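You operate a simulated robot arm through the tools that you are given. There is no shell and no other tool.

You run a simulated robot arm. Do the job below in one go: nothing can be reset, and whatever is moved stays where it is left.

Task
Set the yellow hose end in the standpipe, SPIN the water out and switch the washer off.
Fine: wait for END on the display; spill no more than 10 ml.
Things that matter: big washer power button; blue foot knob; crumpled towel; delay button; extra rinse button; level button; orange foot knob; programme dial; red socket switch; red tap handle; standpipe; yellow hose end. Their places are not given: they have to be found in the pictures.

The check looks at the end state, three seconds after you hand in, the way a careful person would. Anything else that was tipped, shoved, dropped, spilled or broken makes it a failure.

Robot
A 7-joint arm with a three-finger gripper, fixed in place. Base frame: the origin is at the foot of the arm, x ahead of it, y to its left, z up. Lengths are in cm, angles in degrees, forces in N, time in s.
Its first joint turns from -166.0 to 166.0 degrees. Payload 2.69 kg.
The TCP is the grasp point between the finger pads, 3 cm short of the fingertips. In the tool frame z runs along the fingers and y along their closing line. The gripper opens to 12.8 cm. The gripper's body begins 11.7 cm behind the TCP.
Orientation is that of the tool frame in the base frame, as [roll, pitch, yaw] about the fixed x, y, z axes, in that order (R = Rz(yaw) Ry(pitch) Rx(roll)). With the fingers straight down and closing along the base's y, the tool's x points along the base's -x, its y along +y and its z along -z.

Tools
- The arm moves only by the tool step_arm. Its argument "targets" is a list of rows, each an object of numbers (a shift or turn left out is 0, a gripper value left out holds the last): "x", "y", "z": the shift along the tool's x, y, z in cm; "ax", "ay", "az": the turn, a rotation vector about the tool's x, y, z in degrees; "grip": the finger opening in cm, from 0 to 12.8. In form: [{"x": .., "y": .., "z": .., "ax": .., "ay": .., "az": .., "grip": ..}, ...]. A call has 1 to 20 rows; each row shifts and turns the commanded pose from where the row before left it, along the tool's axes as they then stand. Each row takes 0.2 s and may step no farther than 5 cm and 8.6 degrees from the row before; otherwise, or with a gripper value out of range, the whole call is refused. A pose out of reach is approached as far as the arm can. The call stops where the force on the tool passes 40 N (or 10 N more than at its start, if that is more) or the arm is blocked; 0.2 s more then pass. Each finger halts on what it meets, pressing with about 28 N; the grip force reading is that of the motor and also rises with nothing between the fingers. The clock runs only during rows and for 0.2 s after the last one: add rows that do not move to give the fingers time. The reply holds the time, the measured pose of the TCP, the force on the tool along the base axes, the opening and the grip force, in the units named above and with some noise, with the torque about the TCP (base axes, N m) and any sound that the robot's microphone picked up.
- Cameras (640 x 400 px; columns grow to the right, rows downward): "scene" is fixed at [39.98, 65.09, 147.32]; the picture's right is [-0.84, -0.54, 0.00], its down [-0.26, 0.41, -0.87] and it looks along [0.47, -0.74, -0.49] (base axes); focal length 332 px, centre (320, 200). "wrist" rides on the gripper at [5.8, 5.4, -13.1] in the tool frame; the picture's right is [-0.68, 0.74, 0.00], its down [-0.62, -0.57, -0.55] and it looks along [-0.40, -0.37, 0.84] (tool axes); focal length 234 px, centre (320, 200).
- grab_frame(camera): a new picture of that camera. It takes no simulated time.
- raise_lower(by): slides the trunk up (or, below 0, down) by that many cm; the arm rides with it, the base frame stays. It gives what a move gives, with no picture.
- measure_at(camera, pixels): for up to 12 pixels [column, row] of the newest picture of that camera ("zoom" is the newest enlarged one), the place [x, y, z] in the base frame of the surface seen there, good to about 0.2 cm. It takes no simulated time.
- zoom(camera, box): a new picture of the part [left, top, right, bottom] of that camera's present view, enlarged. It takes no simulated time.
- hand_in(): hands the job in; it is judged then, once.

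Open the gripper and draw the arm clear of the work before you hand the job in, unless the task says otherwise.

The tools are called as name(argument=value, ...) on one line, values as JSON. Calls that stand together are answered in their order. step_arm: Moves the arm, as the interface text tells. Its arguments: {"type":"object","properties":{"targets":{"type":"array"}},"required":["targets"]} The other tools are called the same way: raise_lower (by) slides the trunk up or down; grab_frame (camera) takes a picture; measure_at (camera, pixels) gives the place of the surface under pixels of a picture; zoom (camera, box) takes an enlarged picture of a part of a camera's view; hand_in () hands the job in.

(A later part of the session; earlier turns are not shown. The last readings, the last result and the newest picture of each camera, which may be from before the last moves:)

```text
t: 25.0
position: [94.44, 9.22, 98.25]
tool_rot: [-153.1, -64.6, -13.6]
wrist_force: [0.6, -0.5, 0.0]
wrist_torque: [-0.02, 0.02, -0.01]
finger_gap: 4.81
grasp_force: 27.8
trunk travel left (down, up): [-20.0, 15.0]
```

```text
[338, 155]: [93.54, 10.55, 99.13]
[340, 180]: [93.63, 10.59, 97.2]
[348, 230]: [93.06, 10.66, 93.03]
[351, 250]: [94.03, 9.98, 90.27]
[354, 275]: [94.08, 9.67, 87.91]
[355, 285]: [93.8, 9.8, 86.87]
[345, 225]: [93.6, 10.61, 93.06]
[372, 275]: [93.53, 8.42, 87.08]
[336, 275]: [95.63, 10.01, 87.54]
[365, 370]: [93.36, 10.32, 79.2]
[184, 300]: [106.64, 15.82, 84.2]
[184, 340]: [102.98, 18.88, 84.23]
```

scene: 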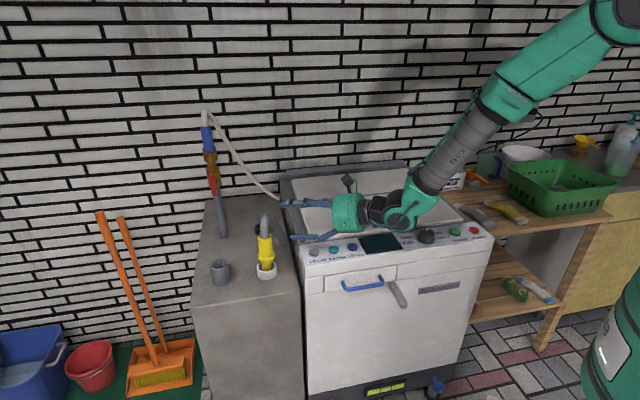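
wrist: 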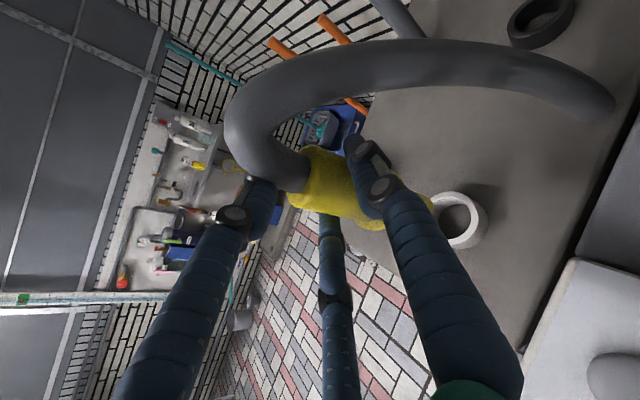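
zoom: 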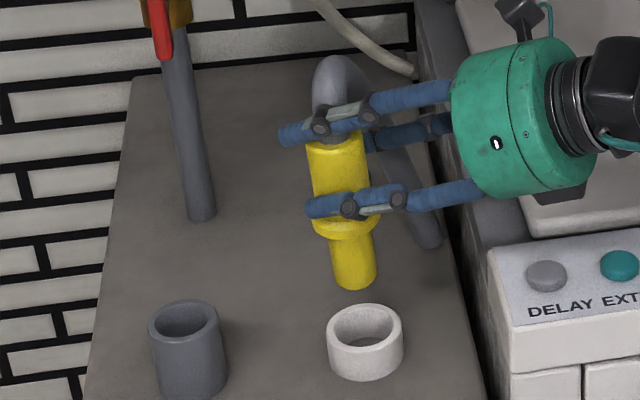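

Axis is within about 3° of vertical; nozzle tip at about (94.75, 8.6, 86.3). I turn the heading 4° and carry it halfway toward the standpipe at (104.8,17.35), then check.

step_arm(targets=[{"ax": 1.8, "ay": -0.39, "az": -0.76}, {"ax": 1.8, "ay": -0.39, "az": -0.76}, {"x": 0.54, "y": -0.74, "z": 1.4}, {"x": 0.54, "y": -0.74, "z": 1.4}, {"x": 0.54, "y": -0.74, "z": 1.4}, {"x": 0.54, "y": -0.74, "z": 1.4}, {}])

zoom(camera="scene", box=[190, 170, 310, 295])

```text
t: 26.6
position: [99.49, 13.75, 98.56]
tool_rot: [-153.3, -64.7, -9.6]
wrist_force: [0.2, 0.5, -1.8]
wrist_torque: [0.02, 0.02, 0.01]
finger_gap: 4.79
grasp_force: 27.7
trunk travel left (down, up): [-20.0, 15.0]
```

```text
3.20 times, centred on (250, 232) of scene
```

zoom: 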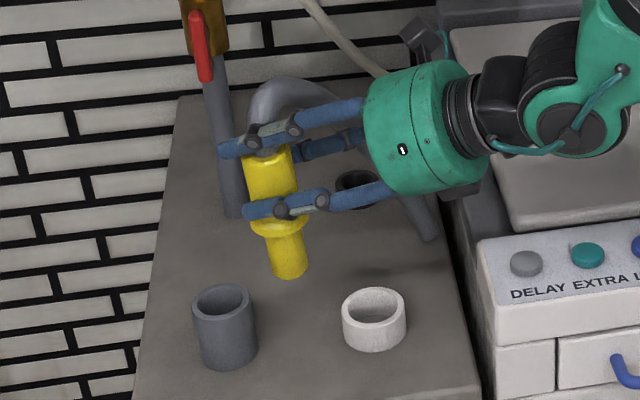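

It follows well with little force, leaning slightly more. I carry on the second half toward the pipe.

step_arm(targets=[{"x": 0.6, "y": -0.74, "z": 1.4}, {"x": 0.6, "y": -0.74, "z": 1.4}, {"x": 0.6, "y": -0.74, "z": 1.4}, {"x": 0.55, "y": -0.74, "z": 1.4}, {}])

zoom(camera="scene", box=[180, 170, 300, 295])

grab_frame(camera="wrist")

```text
t: 27.8
position: [104.58, 18.06, 99.04]
tool_rot: [-153.3, -64.7, -9.6]
wrist_force: [0.9, 0.4, -1.6]
wrist_torque: [-0.02, 0.0, -0.02]
finger_gap: 4.82
grasp_force: 28.0
trunk travel left (down, up): [-20.0, 15.0]
```

```text
3.20 times, centred on (240, 232) of scene
```

zoom: 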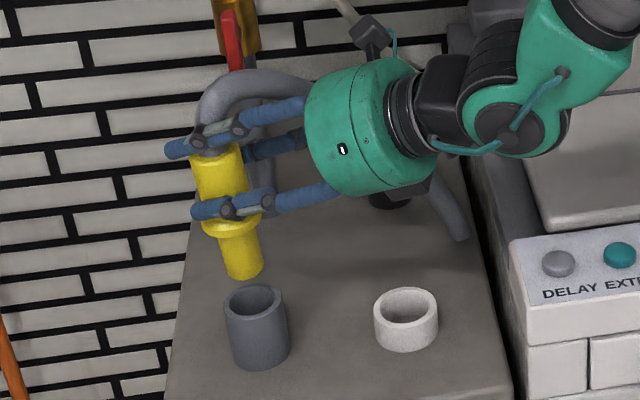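

```text
taken
```

wrist: 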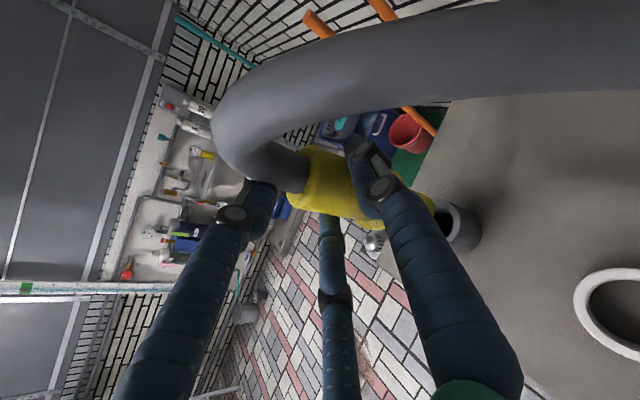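

I measure the yellow end's axis and tip again relative to the standpipe rim.

zoom(camera="scene", box=[195, 205, 275, 290])

measure_at(camera="scene", pixels=[[248, 221], [250, 230], [254, 249], [255, 252], [256, 255], [249, 227]])

```text
4.71 times, centred on (235, 248) of scene
```

zoom: 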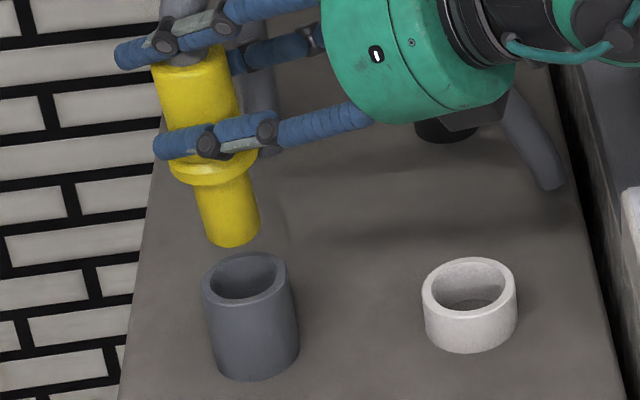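

```text
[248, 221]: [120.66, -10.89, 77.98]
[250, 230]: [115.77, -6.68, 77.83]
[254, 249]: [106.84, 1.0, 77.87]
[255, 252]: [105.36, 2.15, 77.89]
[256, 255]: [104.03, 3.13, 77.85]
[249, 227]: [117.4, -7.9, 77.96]
```

measure_at(camera="zoom", pixels=[[190, 75], [195, 105], [195, 118], [226, 195], [228, 210], [232, 235], [233, 244], [203, 240], [258, 215], [245, 258], [247, 300], [210, 178]])

```text
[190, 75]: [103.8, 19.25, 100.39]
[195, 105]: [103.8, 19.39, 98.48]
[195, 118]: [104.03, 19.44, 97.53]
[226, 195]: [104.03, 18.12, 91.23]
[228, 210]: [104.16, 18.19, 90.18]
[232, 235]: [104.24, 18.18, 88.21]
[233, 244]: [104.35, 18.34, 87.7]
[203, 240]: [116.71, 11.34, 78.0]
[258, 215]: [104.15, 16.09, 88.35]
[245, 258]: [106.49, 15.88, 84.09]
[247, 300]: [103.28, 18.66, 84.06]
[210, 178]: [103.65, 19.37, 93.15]
```

Tip is about (105.2,17.15,87), leaning 5.6°; pipe centre is (104.85,17.3,84.1). I straighten by 4°, realign and lower 1.5 cm, then check alignment again.

step_arm(targets=[{"az": 4, "x": -0.04, "y": 0.3, "z": -0.24}, {"x": -0.08, "y": 0.3, "z": -0.24}, {"x": -0.67, "y": 0.19, "z": 0.29}, {"x": -0.67, "y": 0.19, "z": 0.29}, {}])

zoom(camera="scene", box=[195, 205, 275, 290])

measure_at(camera="zoom", pixels=[[197, 90], [198, 110], [233, 210], [237, 230], [239, 245], [242, 255], [222, 230], [255, 230], [247, 300], [280, 268], [210, 280], [200, 120]])

grab_frame(camera="wrist")

```text
t: 29.0
position: [104.28, 17.42, 97.65]
tool_rot: [-146.2, -62.8, -17.5]
wrist_force: [0.3, 0.2, -1.6]
wrist_torque: [0.05, -0.03, -0.02]
finger_gap: 4.79
grasp_force: 28.2
trunk travel left (down, up): [-20.0, 15.0]
```

```text
4.71 times, centred on (235, 248) of scene
```

zoom: 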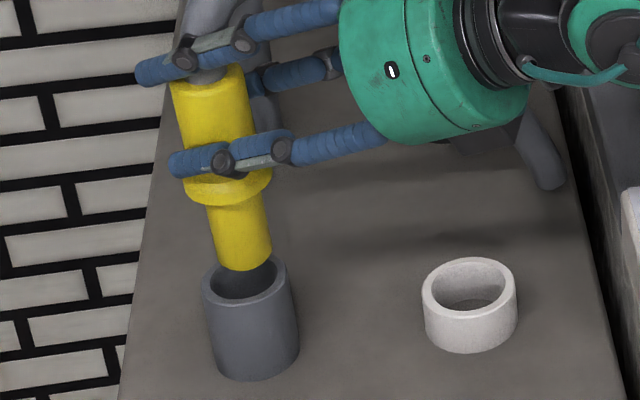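

```text
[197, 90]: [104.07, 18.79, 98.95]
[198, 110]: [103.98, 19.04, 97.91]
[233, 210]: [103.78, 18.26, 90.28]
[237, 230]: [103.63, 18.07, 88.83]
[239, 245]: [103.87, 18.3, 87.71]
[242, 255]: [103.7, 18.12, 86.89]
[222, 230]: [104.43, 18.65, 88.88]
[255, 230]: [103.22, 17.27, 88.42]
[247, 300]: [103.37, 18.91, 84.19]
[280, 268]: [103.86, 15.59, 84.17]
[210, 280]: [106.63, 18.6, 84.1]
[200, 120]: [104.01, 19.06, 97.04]
```

```text
taken
```

wrist: 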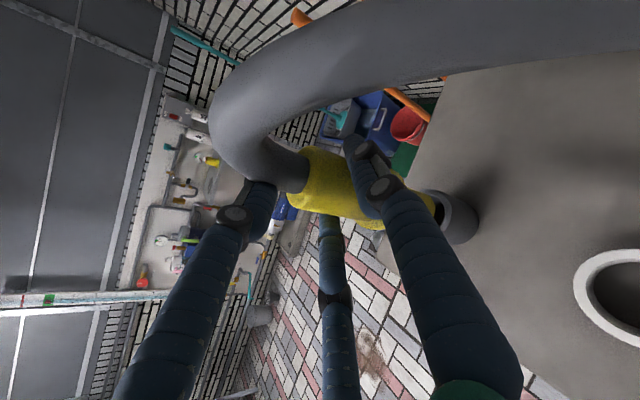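

Nozzle axis (104.8,17.4) lies over the pipe centre (104.9,17.3) within 0.2 cm. I lower 3.5 cm and check the forces.

step_arm(targets=[{"x": -0.62, "y": 0.18, "z": 0.27}, {"x": -0.62, "y": 0.18, "z": 0.27}, {"x": -0.62, "y": 0.18, "z": 0.27}, {"x": -0.62, "y": 0.18, "z": 0.27}, {"x": -0.62, "y": 0.18, "z": 0.27}])

zoom(camera="scene", box=[195, 205, 275, 290])

```text
t: 30.2
position: [104.36, 17.57, 94.03]
tool_rot: [-146.3, -62.7, -17.4]
wrist_force: [4.9, 10.1, -1.8]
wrist_torque: [1.18, -0.59, 0.17]
finger_gap: 4.8
grasp_force: 27.8
trunk travel left (down, up): [-20.0, 15.0]
```

```text
4.71 times, centred on (235, 248) of scene
```

zoom: 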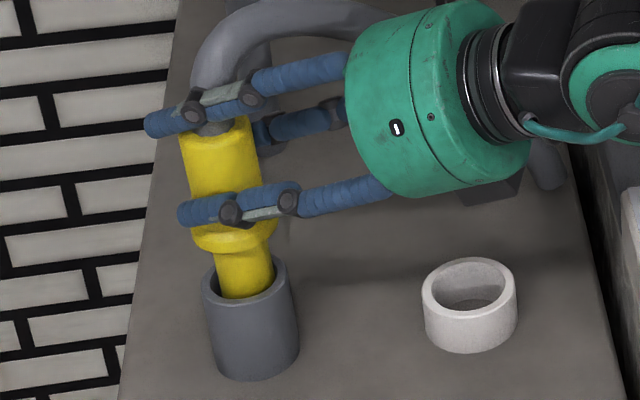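

The nozzle is in the pipe, pressing its near-right wall at 11 N. I shift 0.5 cm to relieve it and keep lowering.

step_arm(targets=[{"x": 0.04, "y": -0.41, "z": 0.37}, {"az": 2}, {"x": -0.62, "y": 0.18, "z": 0.27}, {"x": -0.62, "y": 0.18, "z": 0.27}])

zoom(camera="scene", box=[195, 205, 275, 290])

```text
t: 31.2
position: [104.47, 17.78, 92.48]
tool_rot: [-143.1, -61.5, -21.0]
wrist_force: [-3.5, -5.0, -1.2]
wrist_torque: [-0.35, 0.29, -0.03]
finger_gap: 4.69
grasp_force: 28.1
trunk travel left (down, up): [-20.0, 15.0]
```

```text
4.71 times, centred on (235, 248) of scene
```

zoom: 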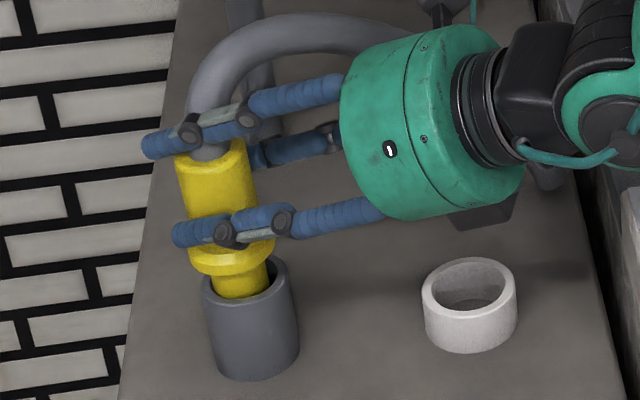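

Nearly seated; small opposite side force now. I shift back 0.2 cm and lower further until the flange meets the rim.

step_arm(targets=[{"y": 0.2, "z": -0.15}, {"x": -0.55, "y": 0.18, "z": 0.25}, {"x": -0.55, "y": 0.18, "z": 0.25}, {}])

zoom(camera="scene", box=[195, 205, 275, 290])

```text
t: 32.2
position: [104.39, 17.78, 91.27]
tool_rot: [-143.1, -61.5, -20.9]
wrist_force: [0.1, -0.2, -1.7]
wrist_torque: [0.01, 0.03, 0.0]
finger_gap: 4.7
grasp_force: 27.7
trunk travel left (down, up): [-20.0, 15.0]
```

```text
4.71 times, centred on (235, 248) of scene
```

zoom: 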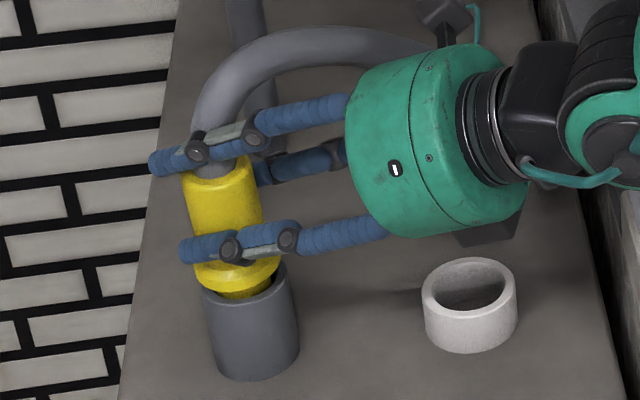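

No load yet; the flange is just above the rim. I lower the last bit in small steps.

step_arm(targets=[{"x": -0.4, "y": 0.13, "z": 0.18}, {"x": -0.4, "y": 0.13, "z": 0.18}, {}])

zoom(camera="scene", box=[195, 205, 275, 290])

```text
t: 33.0
position: [104.42, 17.77, 90.36]
tool_rot: [-143.1, -61.6, -21.0]
wrist_force: [0.1, 0.6, -1.4]
wrist_torque: [0.08, 0.03, -0.04]
finger_gap: 4.71
grasp_force: 28.1
trunk travel left (down, up): [-20.0, 15.0]
```

```text
4.71 times, centred on (235, 248) of scene
```

zoom: 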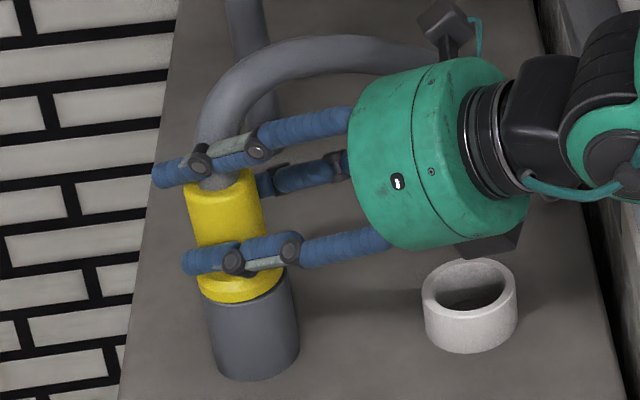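

The flange is practically on the rim. I lower 0.4 cm more, then open the fingers gradually.

step_arm(targets=[{"x": -0.35, "y": 0.11, "z": 0.16}, {}, {"grip": 6}, {"grip": 8}, {"grip": 10}, {}])

zoom(camera="scene", box=[180, 195, 290, 290])

grab_frame(camera="wrist")

```text
t: 34.4
position: [104.48, 17.75, 90.13]
tool_rot: [-143.1, -61.4, -21.0]
wrist_force: [0.1, 0.2, -1.0]
wrist_torque: [0.01, -0.02, 0.01]
finger_gap: 9.98
grasp_force: 0.0
trunk travel left (down, up): [-20.0, 15.0]
```

```text
4.21 times, centred on (235, 242) of scene
```

zoom: 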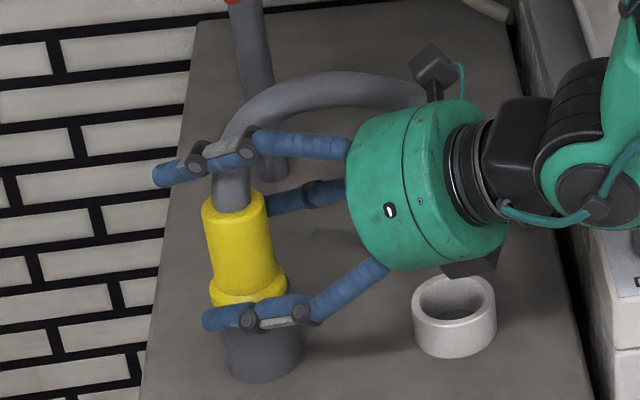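

```text
taken
```

wrist: 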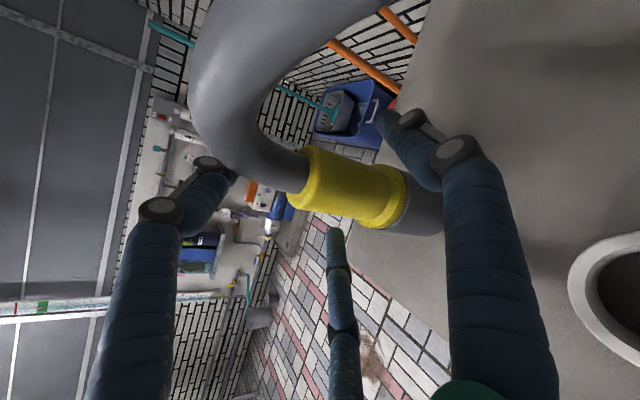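

The hose end stands upright in the standpipe. I draw the hand straight back along its own axis.

step_arm(targets=[{"z": -2}, {"z": -3}, {"z": -3}, {"z": -3}, {"z": -3}, {"z": -3}])

grab_frame(camera="scene")

zoom(camera="scene", box=[180, 185, 310, 300])

```text
t: 35.8
position: [89.59, 12.51, 96.61]
tool_rot: [-143.2, -61.4, -21.1]
wrist_force: [0.1, 0.2, 0.4]
wrist_torque: [-0.02, -0.01, -0.03]
finger_gap: 10.0
grasp_force: 0.0
trunk travel left (down, up): [-20.0, 15.0]
```

```text
taken
```

scene: 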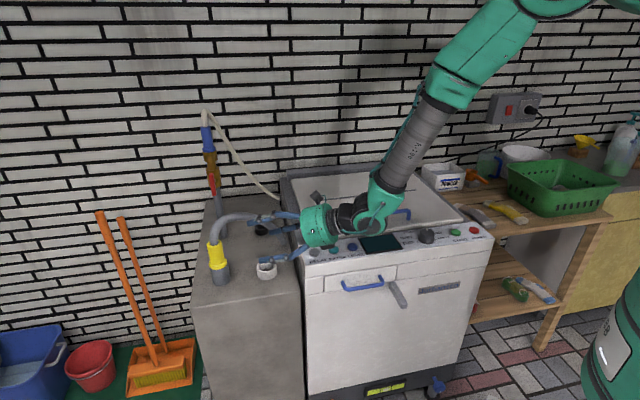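

```text
3.48 times, centred on (245, 242) of scene
```

zoom: 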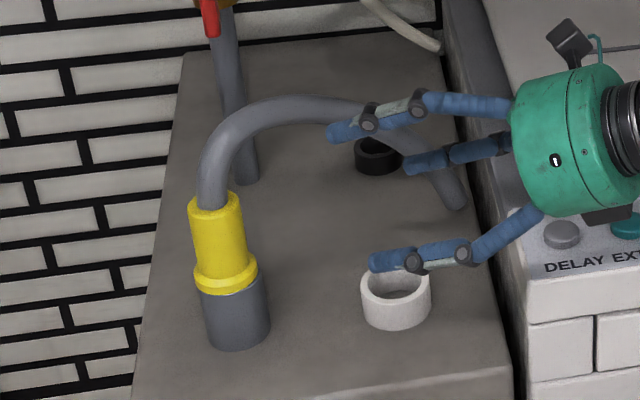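

The yellow end sits in the standpipe with the flange on the rim. Now I raise the hand and undo the roll, before pointing it down for the washer panel.

step_arm(targets=[{"x": 2.2, "y": -0.72, "z": -0.96}, {"x": 2.2, "y": -0.72, "z": -0.96}, {"x": 2.2, "y": -0.72, "z": -0.96}, {"x": 2.2, "y": -0.72, "z": -0.96, "grip": 3}, {"az": -7}, {"az": -7}, {"ay": -8}, {"ay": -8}])

```text
t: 37.6
position: [89.55, 12.35, 106.44]
tool_rot: [-174.1, -51.2, 13.3]
wrist_force: [0.2, 0.0, -0.7]
wrist_torque: [-0.02, -0.05, -0.01]
finger_gap: 3.01
grasp_force: 0.1
trunk travel left (down, up): [-20.0, 15.0]
```

I draw back toward the robot and continue pitching the hand down.

step_arm(targets=[{"x": -2.04, "y": 1.32, "z": -3.15}, {"x": -2.04, "y": 1.32, "z": -3.15}, {"x": -2.04, "y": 1.32, "z": -3.15}, {"x": -2.04, "y": 1.32, "z": -3.15}, {"ay": -8}, {"ay": -8}, {"ay": -8}])

```text
t: 39.2
position: [76.99, 2.77, 107.16]
tool_rot: [-175.4, -27.0, 15.5]
wrist_force: [-0.5, -0.2, -4.6]
wrist_torque: [0.2, -0.25, 0.07]
finger_gap: 3.0
grasp_force: 0.0
trunk travel left (down, up): [-20.0, 15.0]
```

I pitch the rest of the way to vertical and check the small reading of force.

step_arm(targets=[{"ay": -8}, {"ay": -8}, {"ay": -8}, {"ay": -3}, {}])

grab_frame(camera="scene")

grab_frame(camera="wrist")

```text
t: 40.4
position: [76.97, 2.72, 107.54]
tool_rot: [-176.2, -0.5, 17.8]
wrist_force: [0.6, 0.3, -0.1]
wrist_torque: [0.03, 0.03, -0.01]
finger_gap: 2.98
grasp_force: 0.1
trunk travel left (down, up): [-20.0, 15.0]
```

```text
taken
```

scene: 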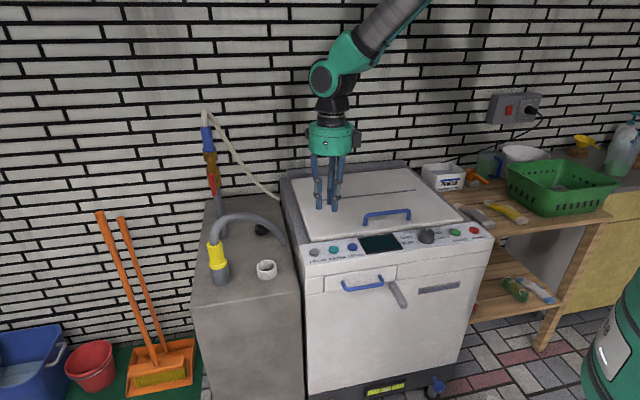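

```text
taken
```

wrist: 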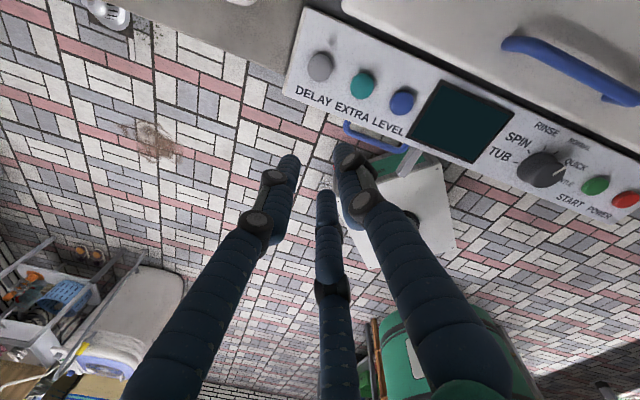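

Clear and vertical. I level the hand, close the fingers and travel over toward the POWER button at (45.4,-33.6,88.2), staying at z≈107.

step_arm(targets=[{"ax": -3.8, "grip": 0}, {"x": -3.74, "y": 2.26}, {"x": -3.74, "y": 2.26}, {"x": -3.74, "y": 2.26}, {"x": -3.74, "y": 2.26}, {"x": -3.74, "y": 2.26}, {"x": -3.74, "y": 2.26}, {"x": -3.74, "y": 2.26}, {"x": -3.74, "y": 2.26}, {"x": -3.74, "y": 2.26}, {"x": -3.74, "y": 2.26}, {"x": -3.74, "y": 2.26}, {}])

grab_frame(camera="scene")

grab_frame(camera="wrist")

```text
t: 43.2
position: [45.44, -33.67, 107.28]
tool_rot: [179.9, -0.6, 17.9]
wrist_force: [0.0, -0.4, 0.4]
wrist_torque: [0.01, -0.05, -0.03]
finger_gap: 0.21
grasp_force: 28.4
trunk travel left (down, up): [-20.0, 15.0]
```

```text
taken
```

scene: 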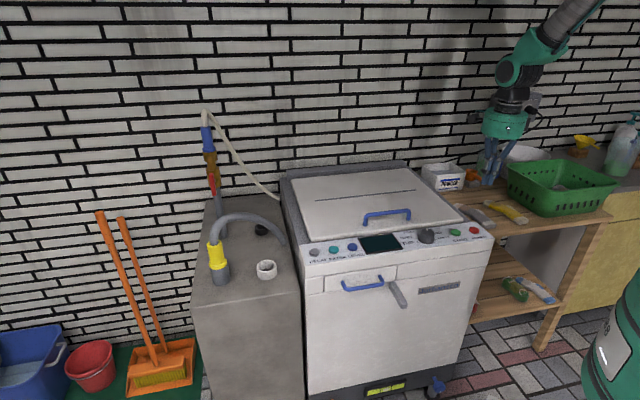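

```text
taken
```

wrist: 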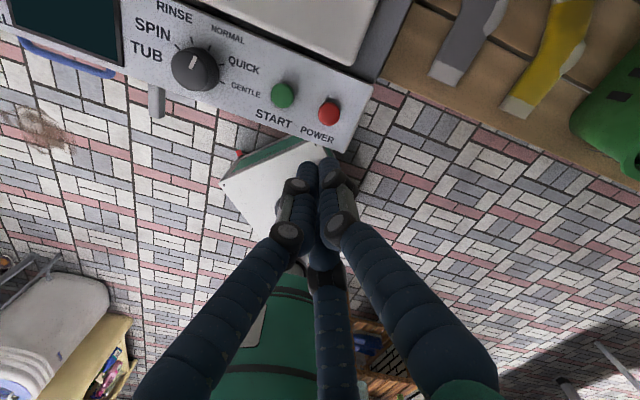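

I zoom in on the panel (dial at (195,68), power (329,113)) and measure the buttons from here.

zoom(camera="wrist", box=[120, 0, 270, 110])

measure_at(camera="wrist", pixels=[[329, 110], [283, 94], [195, 65], [195, 75], [173, 66], [217, 68], [195, 88], [193, 50], [329, 122], [320, 163], [328, 170], [305, 130]])

zoom(camera="scene", box=[395, 215, 490, 260])

```text
3.64 times, centred on (195, 55) of wrist
```

zoom: 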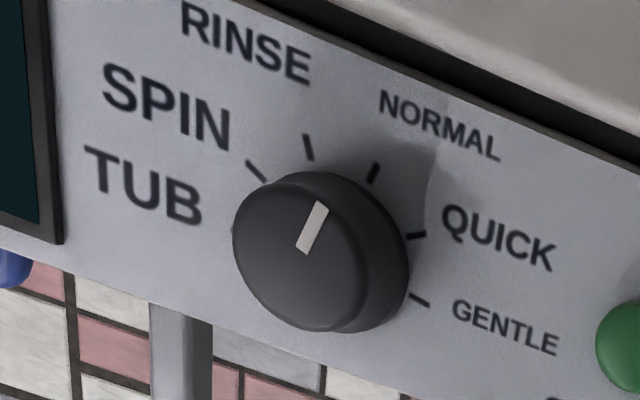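

```text
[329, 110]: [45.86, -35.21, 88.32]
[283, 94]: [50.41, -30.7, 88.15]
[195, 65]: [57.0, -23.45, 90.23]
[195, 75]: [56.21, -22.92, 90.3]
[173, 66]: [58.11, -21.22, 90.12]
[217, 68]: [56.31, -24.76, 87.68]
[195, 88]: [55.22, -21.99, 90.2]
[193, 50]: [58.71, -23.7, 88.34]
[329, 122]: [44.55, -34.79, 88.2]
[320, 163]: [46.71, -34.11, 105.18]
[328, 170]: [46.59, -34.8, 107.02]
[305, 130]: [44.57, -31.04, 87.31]
```

```text
6.74 times, centred on (442, 238) of scene
```

zoom: 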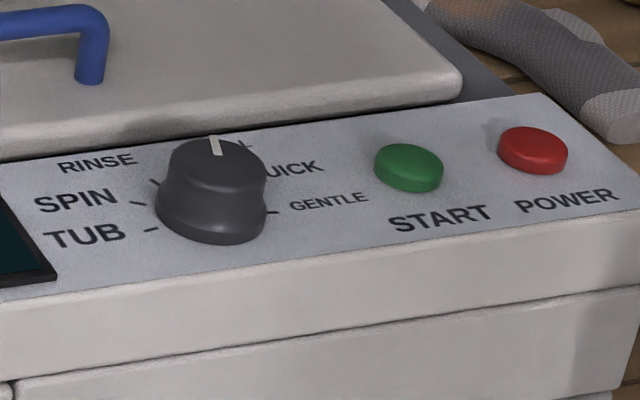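

The pointer is at NORMAL; ticks run TUB, SPIN, RINSE, NORMAL, QUICK, GENTLE. I measure the ticks and dial outline for angles and centre.

zoom(camera="wrist", box=[120, 0, 270, 110])

measure_at(camera="zoom", pixels=[[308, 147], [373, 173], [416, 236], [420, 300], [257, 170], [318, 250], [240, 235], [300, 325], [385, 290], [320, 175], [302, 245], [322, 207]])

```text
3.64 times, centred on (195, 55) of wrist
```

zoom: 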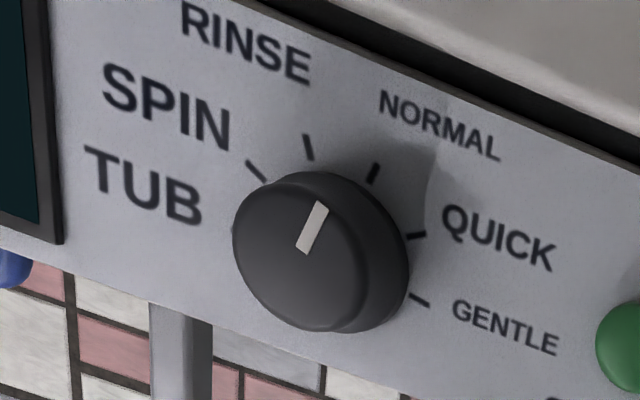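

```text
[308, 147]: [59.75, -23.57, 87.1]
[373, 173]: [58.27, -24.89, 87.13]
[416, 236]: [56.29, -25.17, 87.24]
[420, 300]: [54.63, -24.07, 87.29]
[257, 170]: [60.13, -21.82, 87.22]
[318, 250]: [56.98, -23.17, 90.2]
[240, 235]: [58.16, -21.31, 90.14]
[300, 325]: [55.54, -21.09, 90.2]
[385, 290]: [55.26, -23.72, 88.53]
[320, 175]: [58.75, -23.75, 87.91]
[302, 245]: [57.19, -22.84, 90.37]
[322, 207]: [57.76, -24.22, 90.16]
```

The dial centre is (57.0,-22.1), spacing about 36°, so SPIN is about 72° counter-clockwise from NORMAL. I pin down the POWER and START cap centres from both cameras.

zoom(camera="scene", box=[395, 215, 490, 260])

measure_at(camera="zoom", pixels=[[502, 148], [565, 153], [535, 128], [532, 160], [378, 165], [441, 170], [408, 148], [408, 180], [510, 110], [600, 185], [533, 145], [409, 165]])

zoom(camera="wrist", box=[260, 60, 370, 150])

```text
6.74 times, centred on (442, 238) of scene
```

zoom: 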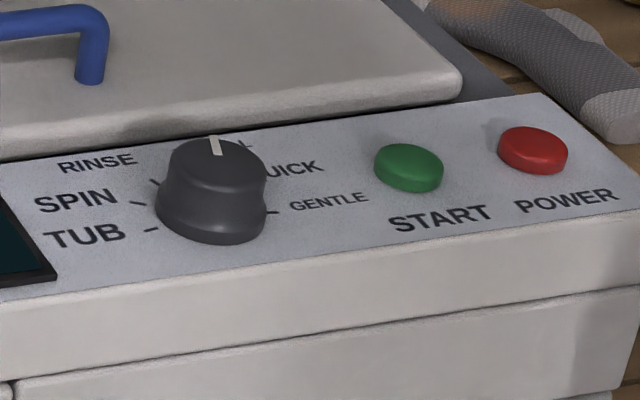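

```text
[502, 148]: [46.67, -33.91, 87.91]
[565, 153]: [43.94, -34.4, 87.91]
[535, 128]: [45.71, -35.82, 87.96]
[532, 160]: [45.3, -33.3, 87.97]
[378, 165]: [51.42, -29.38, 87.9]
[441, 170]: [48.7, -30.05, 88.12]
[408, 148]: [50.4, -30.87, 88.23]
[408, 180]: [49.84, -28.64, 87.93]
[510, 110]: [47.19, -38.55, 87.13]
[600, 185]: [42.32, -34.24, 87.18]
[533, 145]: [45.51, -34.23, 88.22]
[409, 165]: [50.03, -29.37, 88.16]
```

```text
4.44 times, centred on (315, 105) of wrist
```

zoom: 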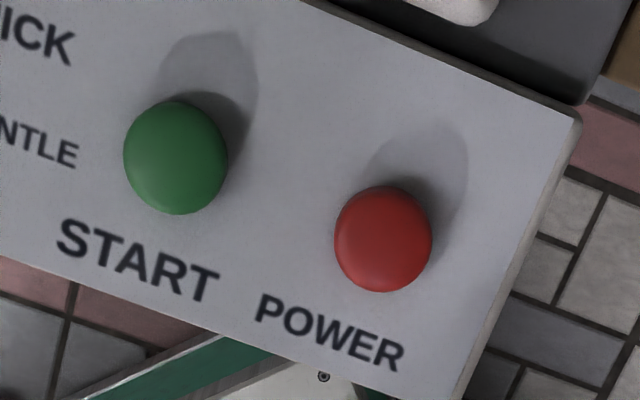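

POWER is centred at (45.4,-34.5), START at (50.0,-29.8), caps at z 88.2. I go down over POWER to 1 cm above it, then press gently.

step_arm(targets=[{"x": -0.26, "y": 0.81}, {"z": 4}, {"z": 4}, {"z": 4}, {"z": 3}, {}])

grab_frame(camera="wrist")

zoom(camera="scene", box=[350, 180, 510, 280])

```text
t: 44.6
position: [45.78, -34.41, 92.28]
tool_rot: [179.9, -0.5, 17.9]
wrist_force: [0.2, 0.2, 0.1]
wrist_torque: [0.04, 0.03, 0.02]
finger_gap: 0.19
grasp_force: 27.2
trunk travel left (down, up): [-20.0, 15.0]
```

```text
taken
```

wrist: 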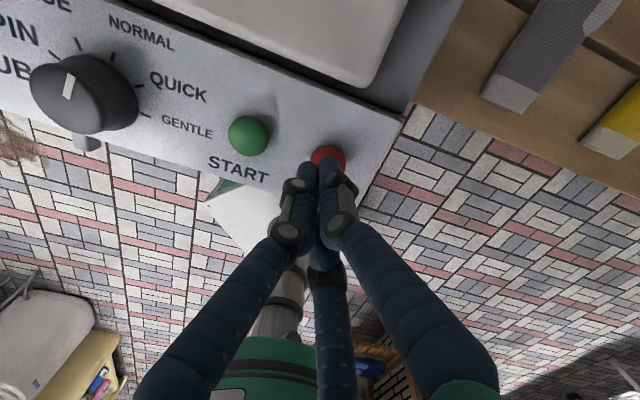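

```text
4.00 times, centred on (430, 230) of scene
```

zoom: 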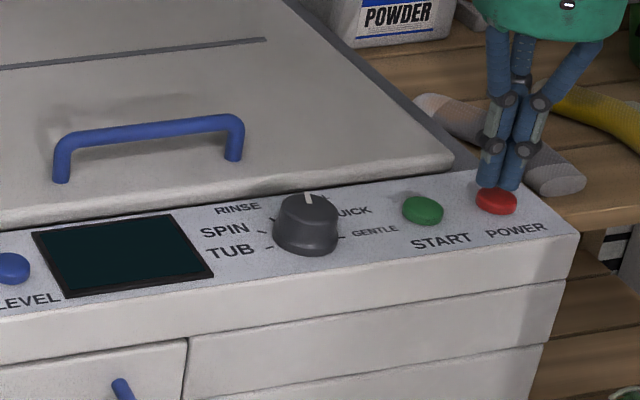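

The fingertips are just above the red cap. I press in 0.3 cm steps to feel for contact and a click.

step_arm(targets=[{"z": 0.5}, {"z": 0.3}, {"z": 0.3}, {"z": 0.3}])

zoom(camera="scene", box=[350, 180, 510, 280])

```text
t: 45.6
position: [45.72, -34.3, 90.91]
tool_rot: [179.9, -0.6, 17.9]
wrist_force: [0.8, -1.3, 0.6]
wrist_torque: [-0.02, -0.03, -0.03]
finger_gap: 0.21
grasp_force: 27.9
trunk travel left (down, up): [-20.0, 15.0]
```

```text
4.00 times, centred on (430, 230) of scene
```

zoom: 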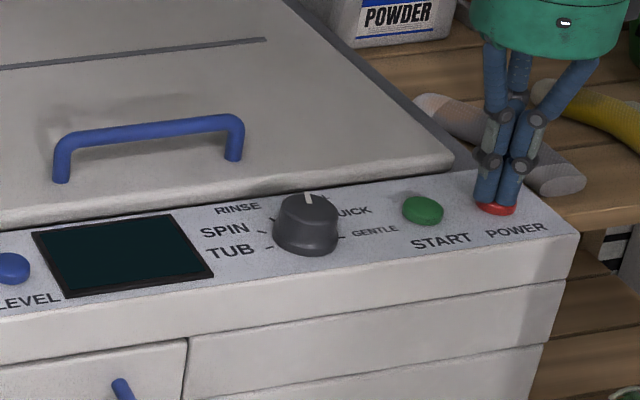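

Contact is just starting, no click yet. I press a bit deeper.

step_arm(targets=[{"z": 0.3}, {"z": 0.3}])

zoom(camera="scene", box=[350, 180, 510, 280])

```text
t: 46.2
position: [45.79, -34.38, 90.37]
tool_rot: [179.8, -0.6, 17.9]
wrist_force: [-1.2, 4.5, 10.8]
wrist_torque: [0.11, 0.13, -0.02]
finger_gap: 0.6
grasp_force: 32.2
trunk travel left (down, up): [-20.0, 15.0]
heard: click
```

```text
4.00 times, centred on (430, 230) of scene
```

zoom: 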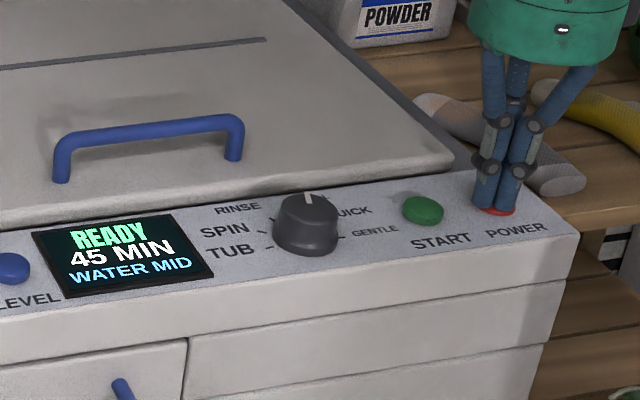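

Click, and the display reads READY 45 MIN WATER MID: mains power is fine. I lift off and move over the dial with the fingers opened to 7.

step_arm(targets=[{"z": -2}, {"z": -4}, {"z": -4}, {"x": 3.6, "y": -2.06}, {"x": 3.6, "y": -2.06, "grip": 7}, {"x": 3.6, "y": -2.06}, {"x": 3.6, "y": -2.06}, {}])

grab_frame(camera="wrist")

zoom(camera="scene", box=[350, 150, 510, 260])

```text
t: 48.0
position: [56.85, -21.93, 100.43]
tool_rot: [179.8, -0.4, 17.9]
wrist_force: [0.5, 0.5, -0.3]
wrist_torque: [-0.05, 0.01, -0.02]
finger_gap: 6.98
grasp_force: 0.1
trunk travel left (down, up): [-20.0, 15.0]
```

```text
taken
```

wrist: 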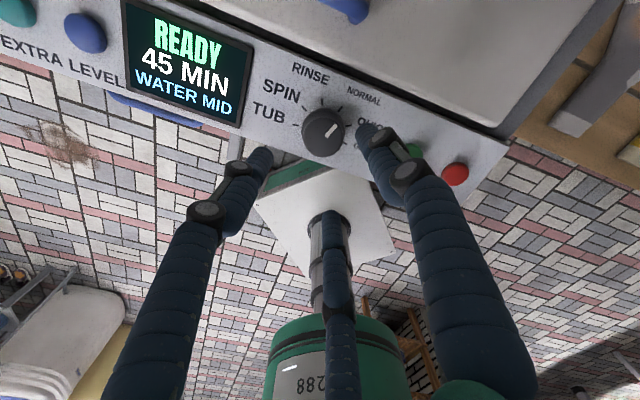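

```text
3.64 times, centred on (430, 205) of scene
```

zoom: 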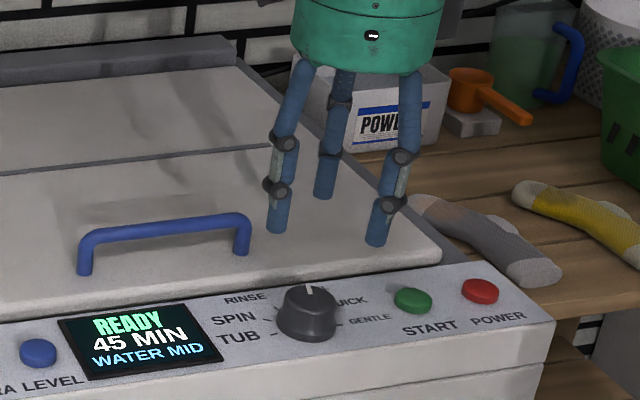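

I check the lid's front edge and dial centre from here, so an opened finger will not touch the lid.

zoom(camera="wrist", box=[240, 40, 420, 180])

measure_at(camera="zoom", pixels=[[300, 85], [300, 70], [300, 40], [200, 20], [265, 270], [265, 235], [200, 290], [310, 330], [335, 255], [290, 180], [240, 235], [315, 300]])

```text
2.86 times, centred on (330, 110) of wrist
```

zoom: 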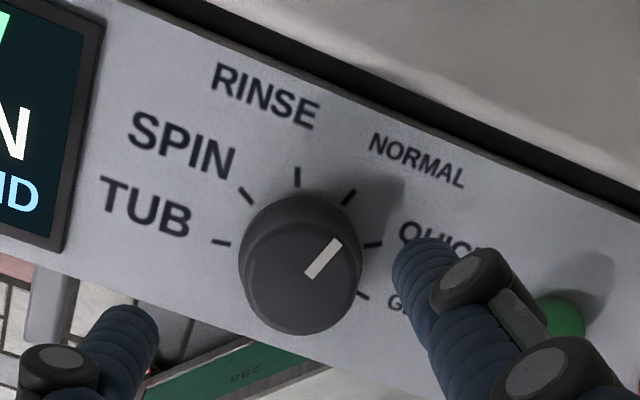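

```text
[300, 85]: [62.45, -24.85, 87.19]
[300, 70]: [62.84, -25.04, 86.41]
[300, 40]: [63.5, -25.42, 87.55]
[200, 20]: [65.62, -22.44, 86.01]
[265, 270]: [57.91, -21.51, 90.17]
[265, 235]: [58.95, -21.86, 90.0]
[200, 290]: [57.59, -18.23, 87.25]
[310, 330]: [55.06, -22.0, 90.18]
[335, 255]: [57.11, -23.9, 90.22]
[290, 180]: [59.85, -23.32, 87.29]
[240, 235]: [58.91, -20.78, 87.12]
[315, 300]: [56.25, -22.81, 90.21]
```

Clearance is ample (lid edge 6 cm from dial centre). I lower the open fingers around the dial, tips to z≈88.3.

step_arm(targets=[{"x": 0.08, "y": 0.25, "z": 3}, {"z": 3}, {"z": 2}, {"z": 1.1}, {}])

step_arm(targets=[{"grip": 5.5}, {"grip": 4.8}, {"grip": 4.2}, {"grip": 3.6}, {}])

zoom(camera="scene", box=[370, 180, 490, 260])

```text
t: 49.2
position: [57.07, -22.34, 91.29]
tool_rot: [180.0, -0.5, 17.9]
wrist_force: [-0.9, 0.2, 0.3]
wrist_torque: [-0.01, 0.0, -0.01]
finger_gap: 6.99
grasp_force: 0.0
trunk travel left (down, up): [-20.0, 15.0]
```

```text
t: 50.4
position: [56.9, -22.21, 91.3]
tool_rot: [179.9, -0.5, 17.9]
wrist_force: [-12.9, -1.9, 2.2]
wrist_torque: [-0.07, 0.56, 0.02]
finger_gap: 4.08
grasp_force: 45.1
trunk travel left (down, up): [-20.0, 15.0]
```

```text
5.00 times, centred on (430, 220) of scene
```

zoom: 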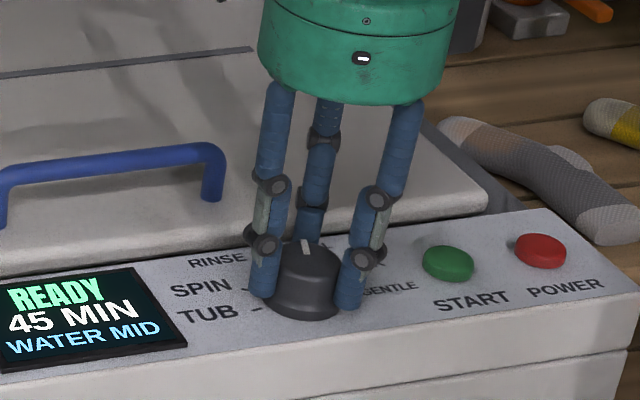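

Gripped at gap 4.1 with a 13 N side push. I ease 0.15 cm toward -x and turn counter-clockwise one step of 36°, then look.

step_arm(targets=[{"x": -0.15, "y": -0.05}, {"az": -7.2}, {"az": -7.2}, {"az": -7.2}, {"az": -7.2}, {"az": -7.2}])

zoom(camera="scene", box=[370, 180, 490, 260])

```text
t: 51.8
position: [56.79, -22.27, 91.24]
tool_rot: [179.6, -0.3, 54.0]
wrist_force: [1.6, 15.9, -12.7]
wrist_torque: [0.4, -0.09, 0.02]
finger_gap: 4.09
grasp_force: 45.1
trunk travel left (down, up): [-20.0, 15.0]
```

```text
5.00 times, centred on (430, 220) of scene
```

zoom: 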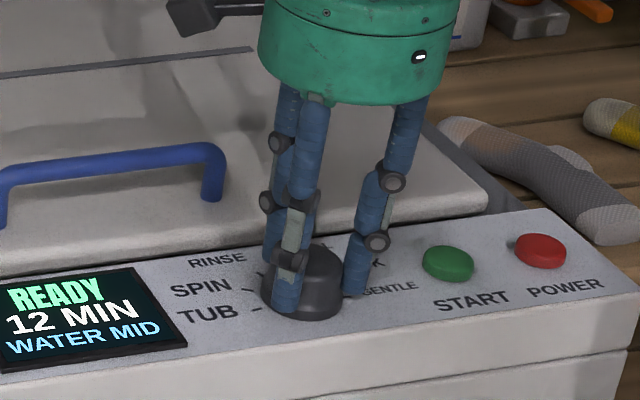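

Display now 12 MIN (a step to RINSE). I relieve the side force and turn another 36°.

step_arm(targets=[{"x": 0.16, "y": -0.12}, {"az": -7.2}, {"az": -7.2}, {"az": -7.2}, {"az": -7.2}, {"az": -7.2}])

zoom(camera="scene", box=[370, 180, 490, 260])

```text
t: 53.2
position: [56.94, -22.27, 91.23]
tool_rot: [179.5, 0.0, 89.9]
wrist_force: [-7.9, -28.5, -16.0]
wrist_torque: [-0.8, 0.56, 0.0]
finger_gap: 4.08
grasp_force: 44.9
trunk travel left (down, up): [-20.0, 15.0]
```

```text
5.00 times, centred on (430, 220) of scene
```

zoom: 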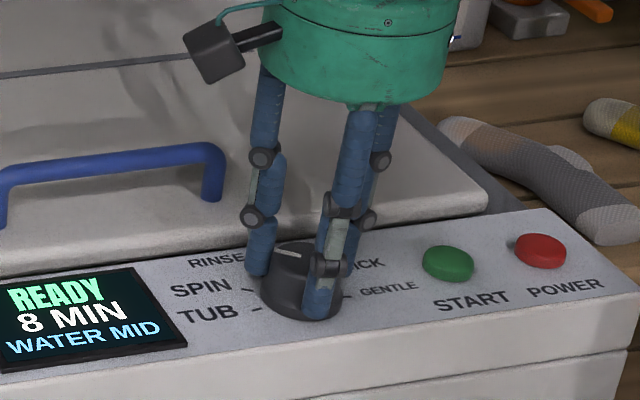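

Display shows 8 MIN. I relieve the side force, open the fingers and rise to see the pointer.

step_arm(targets=[{"x": -0.2, "y": -0.05}, {"grip": 5}, {"grip": 7}, {}, {"z": -2}, {"z": -4}, {"z": -4}, {"x": -3, "y": -3}])

zoom(camera="scene", box=[370, 180, 490, 260])

grab_frame(camera="wrist")

```text
t: 55.0
position: [53.78, -25.17, 101.23]
tool_rot: [179.4, 0.0, 89.9]
wrist_force: [0.5, 0.2, -1.0]
wrist_torque: [-0.06, 0.02, 0.03]
finger_gap: 7.01
grasp_force: 0.0
trunk travel left (down, up): [-20.0, 15.0]
```

```text
5.00 times, centred on (430, 220) of scene
```

zoom: 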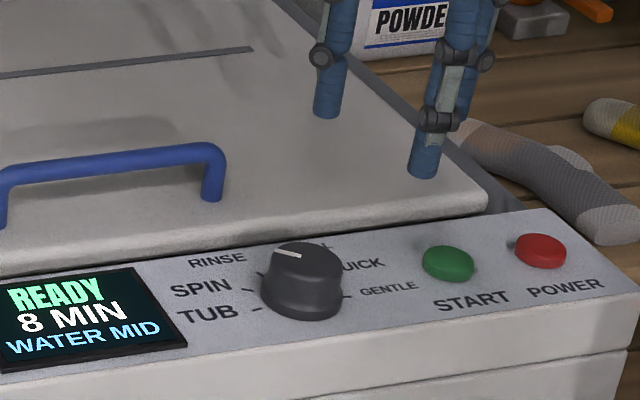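

```text
taken
```

wrist: 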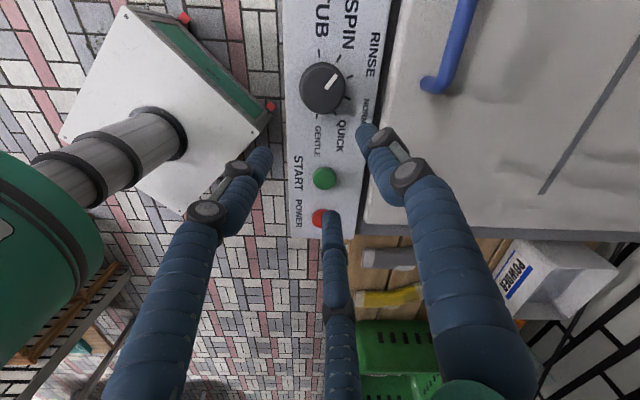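

I zoom on the dial at (323,88) to confirm which tick the pointer is at.

zoom(camera="wrist", box=[280, 20, 400, 150])

measure_at(camera="zoom", pixels=[[240, 205], [250, 190], [262, 175], [305, 160], [330, 205], [330, 255], [300, 310], [235, 110], [285, 125], [330, 170]])

```text
3.08 times, centred on (340, 85) of wrist
```

zoom: 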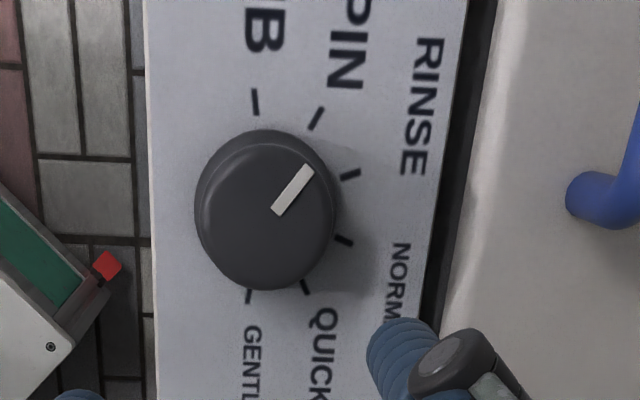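

```text
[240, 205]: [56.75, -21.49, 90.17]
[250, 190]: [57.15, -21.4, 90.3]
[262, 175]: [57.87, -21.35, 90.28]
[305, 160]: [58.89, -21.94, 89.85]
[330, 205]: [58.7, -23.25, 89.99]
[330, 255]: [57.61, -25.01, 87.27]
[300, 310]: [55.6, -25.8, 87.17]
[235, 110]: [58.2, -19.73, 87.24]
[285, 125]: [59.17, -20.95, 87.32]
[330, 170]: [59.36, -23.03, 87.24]
```

The pointer is at SPIN. I close the fingers, go above START at (50.0,-29.8) and lower to just above the cap.

step_arm(targets=[{"x": -2.3, "y": -1.9, "grip": 0}, {"x": -2.3, "y": -1.9}, {}, {"z": 4}, {"z": 3}, {"z": 2}, {}])

zoom(camera="scene", box=[370, 180, 490, 260])

zoom(camera="scene", box=[180, 185, 310, 300])

```text
t: 56.6
position: [49.93, -29.99, 92.27]
tool_rot: [179.4, -0.1, 89.9]
wrist_force: [-0.2, 0.3, 0.0]
wrist_torque: [0.01, -0.02, 0.0]
finger_gap: 0.23
grasp_force: 27.8
trunk travel left (down, up): [-20.0, 15.0]
```

```text
5.00 times, centred on (430, 220) of scene
```

zoom: 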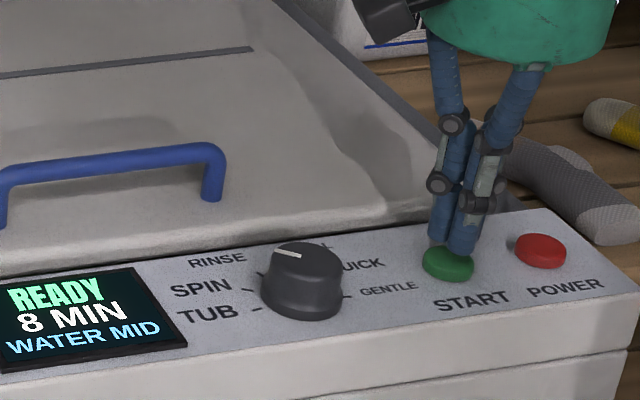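

```text
3.48 times, centred on (245, 242) of scene
```

zoom: 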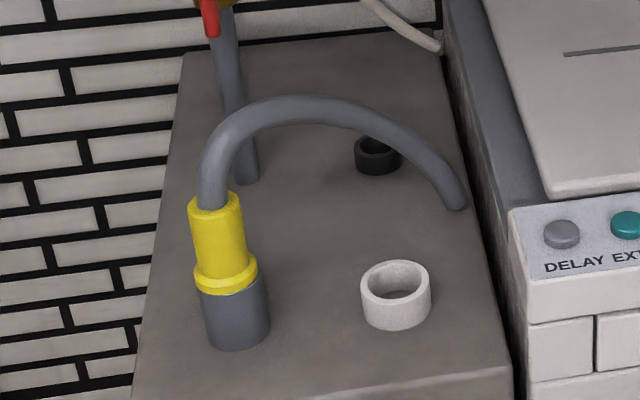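

Hose is well seated and the fingertips are over the green cap. I press START.

step_arm(targets=[{"z": 0.6}, {"z": 0.4}, {"z": 0.3}, {"z": 0.3}, {"z": 0.3}])

zoom(camera="scene", box=[370, 180, 490, 260])

```text
t: 57.8
position: [50.08, -29.92, 90.41]
tool_rot: [179.5, -0.1, 89.9]
wrist_force: [-2.9, -0.9, 8.1]
wrist_torque: [-0.03, 0.15, 0.02]
finger_gap: 0.21
grasp_force: 28.2
trunk travel left (down, up): [-20.0, 15.0]
heard: click
```

```text
5.00 times, centred on (430, 220) of scene
```

zoom: 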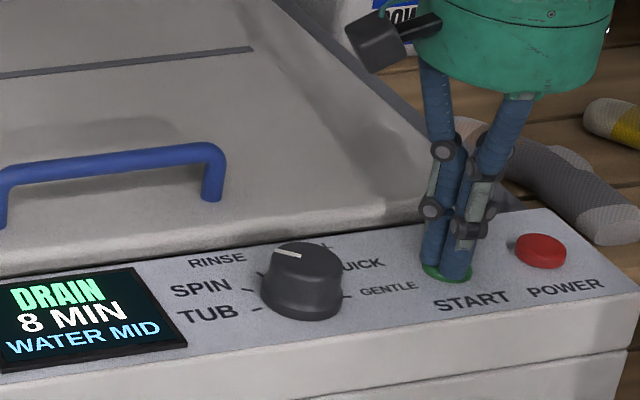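

Clicked: the display shows DRAIN 8 MIN. I lift off and wait, watching the display, the hose and the area around.

step_arm(targets=[{"z": -2}, {"z": -4}, {"z": -2}, {}, {}, {}, {}, {}, {}, {}, {}, {}])

grab_frame(camera="scene")

zoom(camera="scene", box=[370, 180, 490, 260])

zoom(camera="scene", box=[180, 185, 310, 300])

```text
t: 60.4
position: [49.99, -29.94, 98.18]
tool_rot: [179.5, -0.1, 89.8]
wrist_force: [-0.2, 0.5, -0.1]
wrist_torque: [-0.06, 0.01, 0.01]
finger_gap: 0.24
grasp_force: 28.3
trunk travel left (down, up): [-20.0, 15.0]
```

```text
taken
```

scene: 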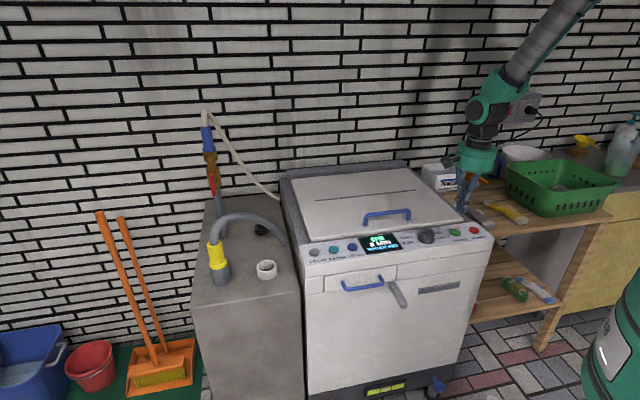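

```text
5.00 times, centred on (430, 220) of scene
```

zoom: 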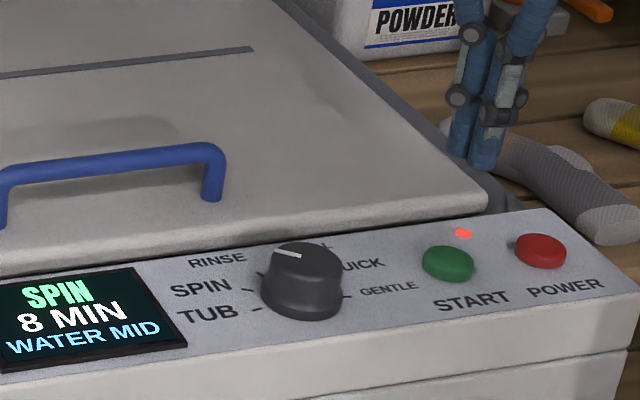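

```text
3.48 times, centred on (245, 242) of scene
```

zoom: 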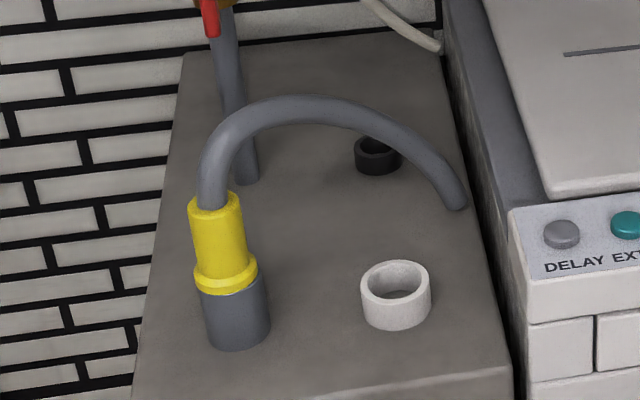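

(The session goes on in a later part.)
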